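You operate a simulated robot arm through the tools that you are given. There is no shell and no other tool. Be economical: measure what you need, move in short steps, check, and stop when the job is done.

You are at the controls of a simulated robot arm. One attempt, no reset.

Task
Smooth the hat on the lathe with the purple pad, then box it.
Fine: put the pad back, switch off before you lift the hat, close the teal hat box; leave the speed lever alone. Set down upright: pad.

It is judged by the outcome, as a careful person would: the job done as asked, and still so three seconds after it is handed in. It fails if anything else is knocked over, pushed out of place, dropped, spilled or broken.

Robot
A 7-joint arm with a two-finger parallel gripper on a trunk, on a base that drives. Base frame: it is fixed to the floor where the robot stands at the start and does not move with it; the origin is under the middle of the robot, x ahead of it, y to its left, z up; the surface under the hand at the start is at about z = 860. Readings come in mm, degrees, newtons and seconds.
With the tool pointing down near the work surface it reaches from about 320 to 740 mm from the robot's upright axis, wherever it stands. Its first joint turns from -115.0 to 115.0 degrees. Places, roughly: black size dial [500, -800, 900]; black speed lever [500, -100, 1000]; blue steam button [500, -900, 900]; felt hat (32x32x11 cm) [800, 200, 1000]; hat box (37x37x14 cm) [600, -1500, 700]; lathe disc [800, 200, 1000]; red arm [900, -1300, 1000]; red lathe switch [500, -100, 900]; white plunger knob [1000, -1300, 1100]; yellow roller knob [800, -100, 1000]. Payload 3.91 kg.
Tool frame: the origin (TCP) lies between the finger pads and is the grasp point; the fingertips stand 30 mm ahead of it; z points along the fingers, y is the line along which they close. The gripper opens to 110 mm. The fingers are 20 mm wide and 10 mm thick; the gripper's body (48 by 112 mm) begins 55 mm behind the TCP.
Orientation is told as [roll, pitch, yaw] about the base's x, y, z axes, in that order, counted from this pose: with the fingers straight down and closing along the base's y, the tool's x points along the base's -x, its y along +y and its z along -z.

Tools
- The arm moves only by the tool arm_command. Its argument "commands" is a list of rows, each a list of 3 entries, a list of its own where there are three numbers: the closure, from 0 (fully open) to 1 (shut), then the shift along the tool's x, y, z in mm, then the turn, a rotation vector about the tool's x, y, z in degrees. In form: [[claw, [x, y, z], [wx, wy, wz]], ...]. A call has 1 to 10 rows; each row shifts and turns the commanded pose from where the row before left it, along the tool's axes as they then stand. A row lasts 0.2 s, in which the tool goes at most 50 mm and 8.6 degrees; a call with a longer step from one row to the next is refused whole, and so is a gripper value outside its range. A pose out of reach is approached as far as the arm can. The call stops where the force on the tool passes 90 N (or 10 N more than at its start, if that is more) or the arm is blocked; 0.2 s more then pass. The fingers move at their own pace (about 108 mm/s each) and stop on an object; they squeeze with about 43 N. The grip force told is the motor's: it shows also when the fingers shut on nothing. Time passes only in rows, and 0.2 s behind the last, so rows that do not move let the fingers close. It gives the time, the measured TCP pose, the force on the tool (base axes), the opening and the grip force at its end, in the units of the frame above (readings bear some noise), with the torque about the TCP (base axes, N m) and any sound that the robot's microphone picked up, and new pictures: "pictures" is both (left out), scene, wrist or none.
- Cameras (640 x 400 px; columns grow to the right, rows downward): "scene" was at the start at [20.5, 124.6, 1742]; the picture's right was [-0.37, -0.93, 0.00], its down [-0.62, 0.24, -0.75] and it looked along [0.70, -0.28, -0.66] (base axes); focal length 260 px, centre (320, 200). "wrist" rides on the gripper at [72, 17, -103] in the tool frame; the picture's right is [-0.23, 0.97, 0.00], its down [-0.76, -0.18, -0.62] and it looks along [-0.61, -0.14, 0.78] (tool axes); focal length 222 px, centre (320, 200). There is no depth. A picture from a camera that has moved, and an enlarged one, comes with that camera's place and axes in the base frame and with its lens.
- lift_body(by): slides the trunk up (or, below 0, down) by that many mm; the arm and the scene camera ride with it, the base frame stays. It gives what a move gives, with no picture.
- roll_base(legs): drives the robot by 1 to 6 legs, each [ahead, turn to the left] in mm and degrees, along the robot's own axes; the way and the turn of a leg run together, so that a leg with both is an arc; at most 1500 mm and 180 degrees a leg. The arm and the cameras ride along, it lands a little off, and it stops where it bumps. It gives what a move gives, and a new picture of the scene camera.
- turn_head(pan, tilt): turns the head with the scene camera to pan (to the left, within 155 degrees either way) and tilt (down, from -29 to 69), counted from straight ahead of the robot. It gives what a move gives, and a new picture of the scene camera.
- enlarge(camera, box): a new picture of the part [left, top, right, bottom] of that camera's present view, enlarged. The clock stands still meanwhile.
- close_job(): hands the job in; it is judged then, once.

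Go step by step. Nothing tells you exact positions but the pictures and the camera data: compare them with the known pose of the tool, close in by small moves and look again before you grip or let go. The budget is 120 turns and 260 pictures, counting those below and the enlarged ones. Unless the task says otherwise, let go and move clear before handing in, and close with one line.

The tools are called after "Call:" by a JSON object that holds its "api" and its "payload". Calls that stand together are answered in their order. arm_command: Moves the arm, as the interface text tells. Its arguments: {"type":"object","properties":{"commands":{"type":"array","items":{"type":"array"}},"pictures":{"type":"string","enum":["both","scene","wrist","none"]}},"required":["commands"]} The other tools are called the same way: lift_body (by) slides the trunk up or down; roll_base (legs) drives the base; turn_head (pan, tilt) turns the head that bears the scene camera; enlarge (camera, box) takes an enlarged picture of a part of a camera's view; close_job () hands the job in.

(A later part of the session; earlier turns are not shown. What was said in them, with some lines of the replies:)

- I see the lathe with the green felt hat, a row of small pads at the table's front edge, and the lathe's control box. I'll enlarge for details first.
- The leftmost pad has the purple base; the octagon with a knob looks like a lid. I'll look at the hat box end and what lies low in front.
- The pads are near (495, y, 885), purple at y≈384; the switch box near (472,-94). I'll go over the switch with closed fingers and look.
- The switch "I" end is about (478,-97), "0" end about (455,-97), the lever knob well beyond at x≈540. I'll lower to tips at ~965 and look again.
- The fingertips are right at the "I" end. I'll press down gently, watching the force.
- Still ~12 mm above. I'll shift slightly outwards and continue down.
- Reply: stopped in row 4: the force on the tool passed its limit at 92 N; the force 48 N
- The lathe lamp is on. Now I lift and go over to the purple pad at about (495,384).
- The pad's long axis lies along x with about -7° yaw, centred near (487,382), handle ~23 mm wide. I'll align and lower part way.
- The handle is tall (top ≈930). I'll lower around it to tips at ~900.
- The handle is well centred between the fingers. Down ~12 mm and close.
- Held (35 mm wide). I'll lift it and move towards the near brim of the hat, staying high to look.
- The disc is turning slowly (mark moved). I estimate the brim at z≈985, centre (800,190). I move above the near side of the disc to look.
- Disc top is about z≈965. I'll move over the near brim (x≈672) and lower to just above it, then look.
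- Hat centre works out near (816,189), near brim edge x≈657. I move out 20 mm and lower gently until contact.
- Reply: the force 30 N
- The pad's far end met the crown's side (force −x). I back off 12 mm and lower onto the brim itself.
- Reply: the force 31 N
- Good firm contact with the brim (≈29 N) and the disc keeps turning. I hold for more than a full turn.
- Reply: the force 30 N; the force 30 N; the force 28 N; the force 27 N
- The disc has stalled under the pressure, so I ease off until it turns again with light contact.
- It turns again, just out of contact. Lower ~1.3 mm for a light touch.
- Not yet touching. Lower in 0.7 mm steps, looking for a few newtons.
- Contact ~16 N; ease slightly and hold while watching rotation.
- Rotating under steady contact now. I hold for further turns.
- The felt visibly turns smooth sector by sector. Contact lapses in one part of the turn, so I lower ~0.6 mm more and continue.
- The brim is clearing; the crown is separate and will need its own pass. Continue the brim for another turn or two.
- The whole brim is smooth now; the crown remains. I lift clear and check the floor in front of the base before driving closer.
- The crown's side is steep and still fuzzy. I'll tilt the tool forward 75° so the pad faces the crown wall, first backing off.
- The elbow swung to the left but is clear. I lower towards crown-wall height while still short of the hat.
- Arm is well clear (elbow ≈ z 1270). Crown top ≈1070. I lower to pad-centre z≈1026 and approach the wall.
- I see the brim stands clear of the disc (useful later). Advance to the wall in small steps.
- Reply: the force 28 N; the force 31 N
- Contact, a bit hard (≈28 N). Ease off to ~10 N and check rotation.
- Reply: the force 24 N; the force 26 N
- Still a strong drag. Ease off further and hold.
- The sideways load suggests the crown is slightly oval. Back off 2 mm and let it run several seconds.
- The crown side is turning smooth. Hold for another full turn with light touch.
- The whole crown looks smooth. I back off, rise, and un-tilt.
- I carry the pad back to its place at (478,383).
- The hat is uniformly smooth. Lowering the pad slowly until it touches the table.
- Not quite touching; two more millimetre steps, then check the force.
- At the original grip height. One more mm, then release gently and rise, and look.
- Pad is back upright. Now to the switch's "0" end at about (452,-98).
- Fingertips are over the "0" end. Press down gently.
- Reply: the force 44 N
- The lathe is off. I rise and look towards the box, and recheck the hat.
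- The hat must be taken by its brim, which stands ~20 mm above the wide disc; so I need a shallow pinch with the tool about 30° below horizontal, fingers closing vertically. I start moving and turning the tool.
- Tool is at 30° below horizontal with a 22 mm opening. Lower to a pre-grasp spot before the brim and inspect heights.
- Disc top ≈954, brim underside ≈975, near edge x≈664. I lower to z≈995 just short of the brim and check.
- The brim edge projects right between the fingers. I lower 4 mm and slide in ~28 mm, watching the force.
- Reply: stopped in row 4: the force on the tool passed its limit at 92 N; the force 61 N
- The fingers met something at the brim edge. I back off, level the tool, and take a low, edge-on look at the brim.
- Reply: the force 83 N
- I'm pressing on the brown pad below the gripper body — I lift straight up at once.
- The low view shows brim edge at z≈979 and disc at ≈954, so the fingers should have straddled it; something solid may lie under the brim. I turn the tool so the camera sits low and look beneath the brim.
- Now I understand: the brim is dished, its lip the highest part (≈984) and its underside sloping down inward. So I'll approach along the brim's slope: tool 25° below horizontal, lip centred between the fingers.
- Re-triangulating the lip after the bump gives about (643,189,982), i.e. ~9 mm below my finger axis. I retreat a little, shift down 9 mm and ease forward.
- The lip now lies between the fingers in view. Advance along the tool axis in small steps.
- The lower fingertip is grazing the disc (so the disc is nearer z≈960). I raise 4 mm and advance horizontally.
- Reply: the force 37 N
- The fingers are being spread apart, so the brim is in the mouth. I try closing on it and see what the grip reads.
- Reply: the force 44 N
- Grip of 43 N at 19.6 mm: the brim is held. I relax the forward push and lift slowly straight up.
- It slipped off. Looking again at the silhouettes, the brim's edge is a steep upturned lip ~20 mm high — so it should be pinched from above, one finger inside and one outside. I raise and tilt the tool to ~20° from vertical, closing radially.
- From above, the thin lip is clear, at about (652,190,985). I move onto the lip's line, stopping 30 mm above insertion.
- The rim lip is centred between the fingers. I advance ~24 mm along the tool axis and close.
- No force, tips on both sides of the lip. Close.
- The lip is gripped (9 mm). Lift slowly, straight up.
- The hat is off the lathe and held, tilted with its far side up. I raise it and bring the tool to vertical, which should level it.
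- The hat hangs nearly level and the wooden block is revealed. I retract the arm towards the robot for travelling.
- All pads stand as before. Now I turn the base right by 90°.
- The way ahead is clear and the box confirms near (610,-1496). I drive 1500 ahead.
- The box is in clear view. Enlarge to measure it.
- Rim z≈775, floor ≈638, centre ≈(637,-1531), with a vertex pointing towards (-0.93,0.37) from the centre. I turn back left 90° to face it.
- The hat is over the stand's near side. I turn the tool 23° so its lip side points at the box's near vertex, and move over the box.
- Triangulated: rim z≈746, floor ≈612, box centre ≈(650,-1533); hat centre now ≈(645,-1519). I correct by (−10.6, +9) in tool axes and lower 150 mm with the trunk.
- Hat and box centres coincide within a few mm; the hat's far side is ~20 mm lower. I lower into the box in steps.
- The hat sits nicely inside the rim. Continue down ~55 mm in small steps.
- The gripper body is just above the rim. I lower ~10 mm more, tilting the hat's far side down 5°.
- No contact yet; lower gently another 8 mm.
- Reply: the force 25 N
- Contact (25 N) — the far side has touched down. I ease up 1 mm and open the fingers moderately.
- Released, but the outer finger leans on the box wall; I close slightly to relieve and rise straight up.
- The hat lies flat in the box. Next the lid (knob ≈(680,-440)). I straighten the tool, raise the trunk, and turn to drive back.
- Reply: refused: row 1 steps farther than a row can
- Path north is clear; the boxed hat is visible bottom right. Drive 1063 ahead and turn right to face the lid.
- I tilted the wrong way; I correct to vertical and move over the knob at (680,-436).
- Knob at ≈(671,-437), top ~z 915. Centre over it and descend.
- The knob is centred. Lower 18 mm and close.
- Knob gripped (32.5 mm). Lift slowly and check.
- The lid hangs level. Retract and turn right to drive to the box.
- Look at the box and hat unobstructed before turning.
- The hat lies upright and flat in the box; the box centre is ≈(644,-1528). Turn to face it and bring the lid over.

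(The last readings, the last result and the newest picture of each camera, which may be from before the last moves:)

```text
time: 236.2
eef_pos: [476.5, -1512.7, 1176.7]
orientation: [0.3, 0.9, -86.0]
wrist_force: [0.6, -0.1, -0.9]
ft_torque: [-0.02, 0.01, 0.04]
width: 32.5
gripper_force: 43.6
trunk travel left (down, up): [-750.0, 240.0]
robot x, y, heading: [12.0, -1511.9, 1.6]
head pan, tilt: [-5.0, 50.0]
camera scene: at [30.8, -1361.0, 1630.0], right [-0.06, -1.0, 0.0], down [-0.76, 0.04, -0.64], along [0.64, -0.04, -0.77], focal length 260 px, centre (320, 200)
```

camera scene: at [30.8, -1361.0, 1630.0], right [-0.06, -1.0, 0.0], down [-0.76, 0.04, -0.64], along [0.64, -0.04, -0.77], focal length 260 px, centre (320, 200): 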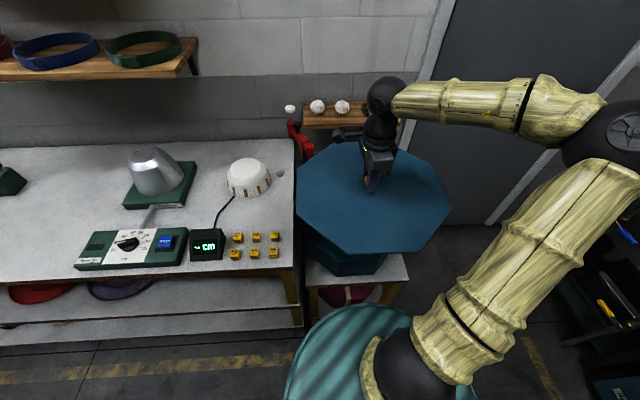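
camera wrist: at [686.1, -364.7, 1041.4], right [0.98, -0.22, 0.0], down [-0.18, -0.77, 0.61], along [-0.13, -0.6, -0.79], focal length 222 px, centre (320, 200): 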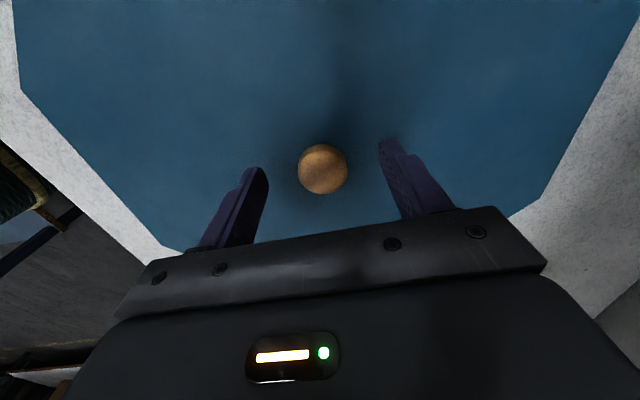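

Move the lid over the box centre and lower with the trunk.

Call:
{"api": "arm_command", "payload": {"commands": [[1, [-6.7, 41.5, 0], [0, 0, -1.4]], [1, [-6.7, 41.5, 0], [0, 0, 0]], [1, [-6.7, 41.5, 0], [0, 0, 0]], [1, [-6.7, 41.5, 0], [0, 0, 0]], [1, [0, 0, 0], [0, 0, 0]]], "pictures": "none"}}

Call:
{"api": "lift_body", "payload": {"by": -300}}

Call:
{"api": "turn_head", "payload": {"pan": -10, "tilt": 40}}

Call:
{"api": "enlarge", "payload": {"camera": "scene", "box": [220, 110, 420, 270]}}

```text
time: 237.4
eef_pos: [645.8, -1523.2, 1175.2]
orientation: [0.5, 0.8, -84.5]
wrist_force: [-0.2, -0.2, -1.6]
ft_torque: [-0.01, 0.0, 0.02]
width: 32.7
gripper_force: 43.4
trunk travel left (down, up): [-750.0, 240.0]
robot x, y, heading: [17.9, -1513.4, 1.5]
head pan, tilt: [-5.0, 50.0]
```

```text
time: 240.4
eef_pos: [645.1, -1521.2, 874.2]
orientation: [0.4, 0.8, -84.6]
wrist_force: [0.0, -0.6, -2.1]
ft_torque: [0.01, -0.04, 0.03]
width: 32.6
gripper_force: 43.0
trunk travel left (down, up): [-450.0, 540.0]
robot x, y, heading: [14.6, -1509.8, 1.7]
head pan, tilt: [-5.0, 50.0]
```

```text
time: 241.1
eef_pos: [646.4, -1522.7, 876.2]
orientation: [0.3, 0.9, -84.5]
wrist_force: [-0.8, -0.1, -1.8]
ft_torque: [0.01, 0.0, 0.03]
width: 32.6
gripper_force: 43.3
trunk travel left (down, up): [-450.0, 540.0]
robot x, y, heading: [17.2, -1510.8, 1.3]
head pan, tilt: [-10.0, 40.0]
camera scene: at [38.0, -1368.9, 1344.1], right [-0.15, -0.99, 0.0], down [-0.64, 0.09, -0.77], along [0.76, -0.11, -0.64], focal length 260 px, centre (320, 200)
```

scene: 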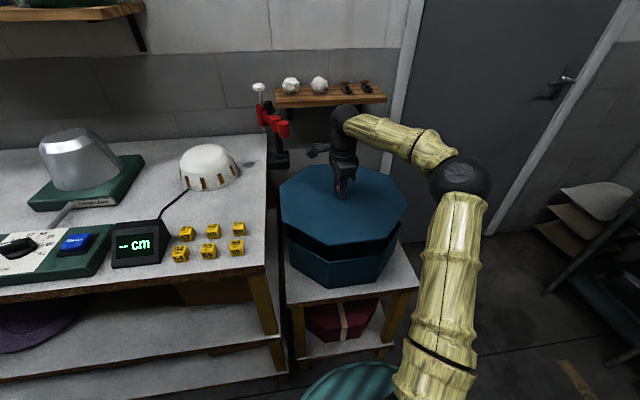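

```text
2.50 times, centred on (320, 190) of scene
camera zoom: at [38.0, -1368.9, 1344.1], right [-0.15, -0.99, 0.0], down [-0.64, 0.09, -0.77], along [0.76, -0.11, -0.64], focal length 649 px, centre (320, 225)
```

zoom: 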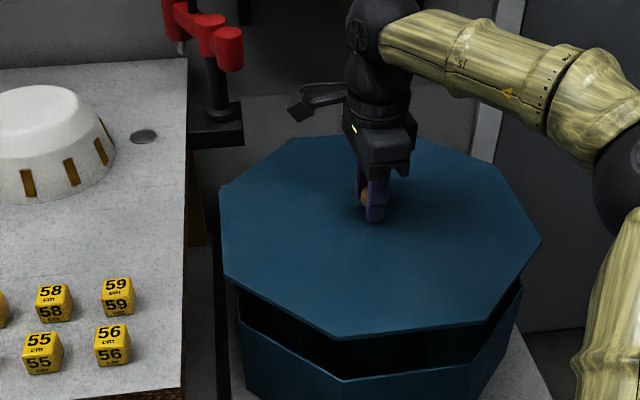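

Lid and box are aligned within a few mm. Lower 55 mm, then feel for contact.

Call:
{"api": "arm_command", "payload": {"commands": [[1, [-2, -2, 20], [0, 0, 0]], [1, [0, 0, 20], [0, 0, 0]], [1, [0, 0, 15], [0, 0, 0]], [1, [0, 0, 0], [0, 0, 0]]], "pictures": "none"}}

Call:
{"api": "enlarge", "payload": {"camera": "scene", "box": [240, 140, 420, 300]}}

```text
time: 242.1
eef_pos: [642.9, -1524.0, 820.5]
orientation: [0.3, 0.9, -84.6]
wrist_force: [0.0, 0.9, -1.7]
ft_torque: [0.02, 0.01, -0.01]
width: 32.5
gripper_force: 43.2
trunk travel left (down, up): [-450.0, 540.0]
robot x, y, heading: [13.1, -1510.5, 1.9]
head pan, tilt: [-10.0, 40.0]
```

```text
2.50 times, centred on (330, 220) of scene
camera zoom: at [38.1, -1368.9, 1344.1], right [-0.15, -0.99, 0.0], down [-0.64, 0.09, -0.77], along [0.76, -0.11, -0.64], focal length 649 px, centre (295, 150)
```

zoom: 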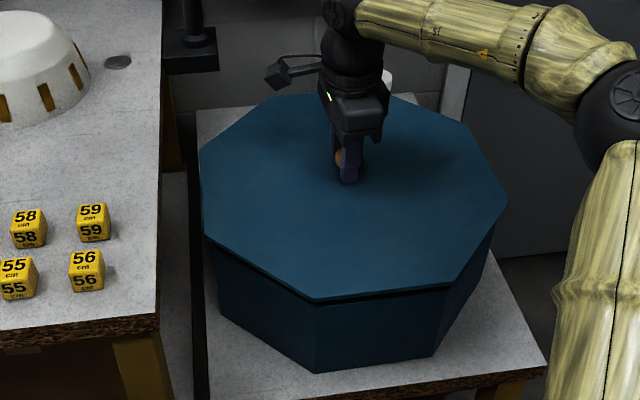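

Very close and symmetric. Lower in small steps until it rests.

Call:
{"api": "arm_command", "payload": {"commands": [[1, [0, 0, 5], [0, 0, 0]], [1, [0, 0, 4], [0, 0, 0]], [1, [0, 0, 3], [0, 0, 0]], [1, [0, 0, 0], [0, 0, 0]]], "pictures": "none"}}

Call:
{"api": "arm_command", "payload": {"commands": [[1, [0, 0, 3], [0, 0, 0]], [1, [0, 0, 3], [0, 0, 0]], [1, [0, 0, 0], [0, 0, 0]]], "pictures": "none"}}

Call:
{"api": "enlarge", "payload": {"camera": "scene", "box": [240, 140, 420, 300]}}

```text
time: 243.1
eef_pos: [642.5, -1523.1, 808.0]
orientation: [0.2, 0.9, -84.6]
wrist_force: [-0.4, -0.1, -1.6]
ft_torque: [0.03, 0.02, 0.0]
width: 32.6
gripper_force: 43.0
trunk travel left (down, up): [-450.0, 540.0]
robot x, y, heading: [11.8, -1509.2, 1.4]
head pan, tilt: [-10.0, 40.0]
```

```text
time: 243.9
eef_pos: [643.9, -1523.0, 801.6]
orientation: [0.5, 0.9, -84.7]
wrist_force: [0.2, -0.2, -1.1]
ft_torque: [-0.04, -0.14, 0.02]
width: 32.5
gripper_force: 42.9
trunk travel left (down, up): [-450.0, 540.0]
robot x, y, heading: [17.6, -1508.4, 1.6]
head pan, tilt: [-10.0, 40.0]
```

```text
2.50 times, centred on (330, 220) of scene
camera zoom: at [38.0, -1368.9, 1344.1], right [-0.15, -0.99, 0.0], down [-0.64, 0.09, -0.77], along [0.76, -0.11, -0.64], focal length 649 px, centre (295, 150)
```

zoom: 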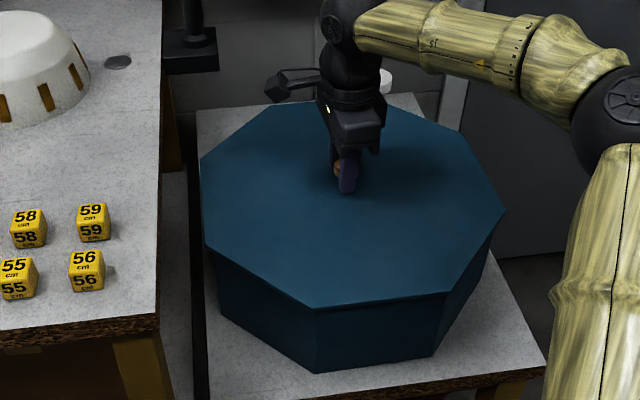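

Torque shows first contact. A couple more mm to seat it.

Call:
{"api": "arm_command", "payload": {"commands": [[1, [0, 0, 2], [0, 0, 0]], [1, [0, 0, 2], [0, 0, 0]], [1, [0, 0, 0], [0, 0, 0]]], "pictures": "none"}}

Call:
{"api": "arm_command", "payload": {"commands": [[1, [0, 0, 2], [0, 0, 0]], [1, [0, 0, 0], [0, 0, 0]], [1, [0, 0, 0], [0, 0, 0]]], "pictures": "none"}}

Call:
{"api": "enlarge", "payload": {"camera": "scene", "box": [260, 190, 400, 300]}}

```text
time: 244.7
eef_pos: [644.2, -1523.4, 801.3]
orientation: [0.5, 0.8, -84.6]
wrist_force: [-7.1, -0.8, 17.3]
ft_torque: [-0.4, 0.22, -0.01]
width: 32.3
gripper_force: 42.8
trunk travel left (down, up): [-450.0, 540.0]
robot x, y, heading: [14.3, -1509.0, 1.8]
head pan, tilt: [-10.0, 40.0]
```

```text
time: 245.5
eef_pos: [643.5, -1523.0, 799.8]
orientation: [0.8, 0.9, -84.6]
wrist_force: [2.9, -1.0, 37.9]
ft_torque: [-0.29, -0.07, 0.06]
width: 32.9
gripper_force: 42.6
trunk travel left (down, up): [-450.0, 540.0]
robot x, y, heading: [14.9, -1509.9, 1.7]
head pan, tilt: [-10.0, 40.0]
```

```text
3.64 times, centred on (330, 245) of scene
camera zoom: at [34.5, -1369.0, 1344.4], right [-0.15, -0.99, 0.0], down [-0.63, 0.09, -0.77], along [0.76, -0.11, -0.64], focal length 944 px, centre (284, 36)
```

zoom: 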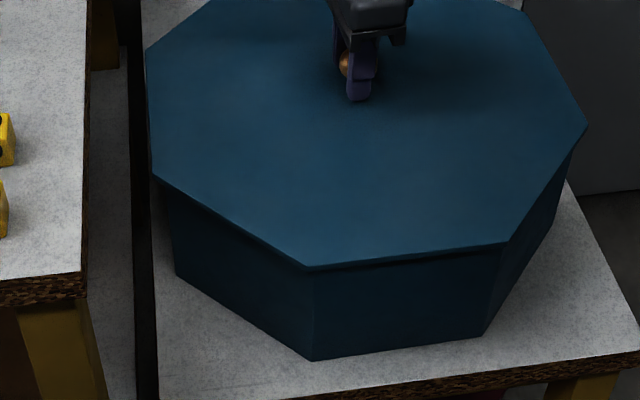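

The lid rests flat on the rim. Ease the pressure, release and rise.

Call:
{"api": "arm_command", "payload": {"commands": [[1, [0, 0, -2.5], [0, 0, 0]], [0.6, [0, 0, 0], [0, 0, 0]], [0.4, [0, 0, 0], [0, 0, 0]], [0.1, [0, 0, 0], [0, 0, 0]], [0.1, [0, 0, -20], [0, 0, 0]], [0.1, [0, 0, -40], [0, 0, 0]], [0.1, [0, 0, -45], [0, 0, 0]], [0.1, [0, 0, -45], [0, 0, 0]], [0.1, [0, -40, -20], [0, 0, 0]], [0.1, [0, -45, 0], [0, 0, 0]]], "pictures": "none"}}

Call:
{"api": "enlarge", "payload": {"camera": "scene", "box": [240, 140, 420, 300]}}

```text
time: 247.7
eef_pos: [561.4, -1534.9, 969.5]
orientation: [0.4, 0.9, -84.5]
wrist_force: [-1.3, 0.6, -1.0]
ft_torque: [-0.02, 0.03, 0.03]
width: 99.0
gripper_force: 0.0
trunk travel left (down, up): [-450.0, 540.0]
robot x, y, heading: [15.3, -1512.4, 1.4]
head pan, tilt: [-10.0, 40.0]
```

```text
2.50 times, centred on (330, 220) of scene
camera zoom: at [37.6, -1369.0, 1344.2], right [-0.15, -0.99, 0.0], down [-0.64, 0.09, -0.77], along [0.76, -0.11, -0.64], focal length 649 px, centre (295, 150)
```

zoom: 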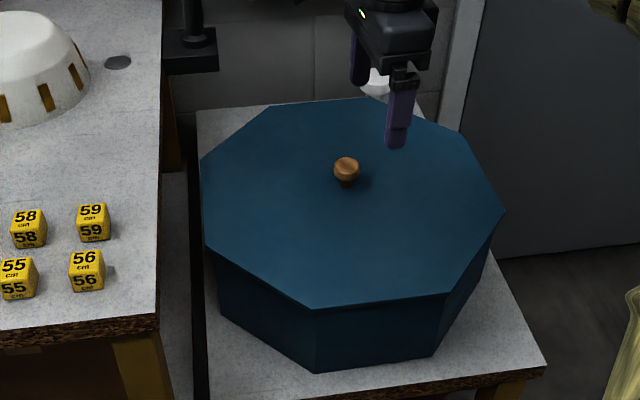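

Closed by the look of it; I check the seam closely.

Call:
{"api": "enlarge", "payload": {"camera": "scene", "box": [290, 220, 390, 290]}}

Call:
{"api": "enlarge", "payload": {"camera": "scene", "box": [250, 180, 330, 240]}}

```text
5.71 times, centred on (340, 255) of scene
camera zoom: at [37.6, -1369.0, 1344.2], right [-0.15, -0.99, 0.0], down [-0.64, 0.09, -0.77], along [0.76, -0.11, -0.64], focal length 1483 px, centre (206, -114)
```

zoom: 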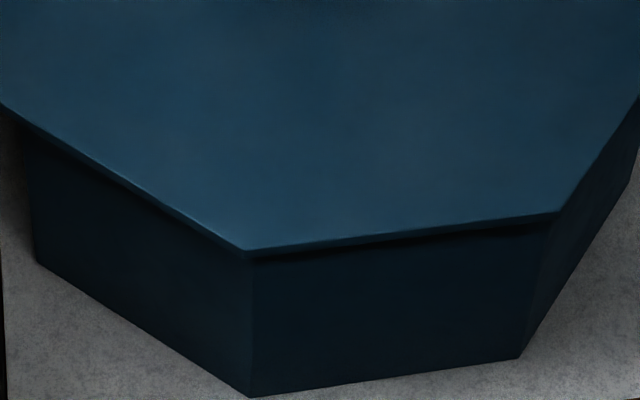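

```text
6.67 times, centred on (290, 210) of scene
camera zoom: at [37.6, -1369.0, 1344.2], right [-0.15, -0.99, 0.0], down [-0.64, 0.09, -0.77], along [0.76, -0.11, -0.64], focal length 1730 px, centre (520, 133)
```

zoom: 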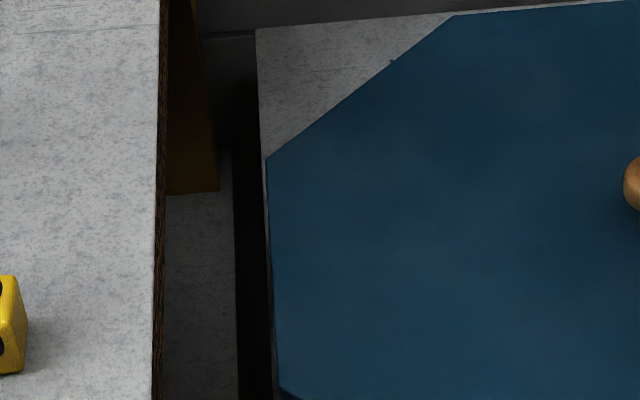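

The hat is smoothed, lifted after switching the lathe off, and boxed with the lid closed; the purple pad is back upright and the speed lever was left alone.

Call:
{"api": "close_job", "payload": {}}

```text
The job is handed in.
```

The hat is smoothed and in the teal box with the lid closed. The lathe was switched off before I lifted the hat, the purple pad is back upright in its place, and I left the speed lever alone. Along the way I shifted the box a few millimetres and pressed briefly on the brown pad, which stayed upright; my first grip on the hat slipped. In the box, the near side of the hat dropped a few centimetres when I let go, and it settled flat.
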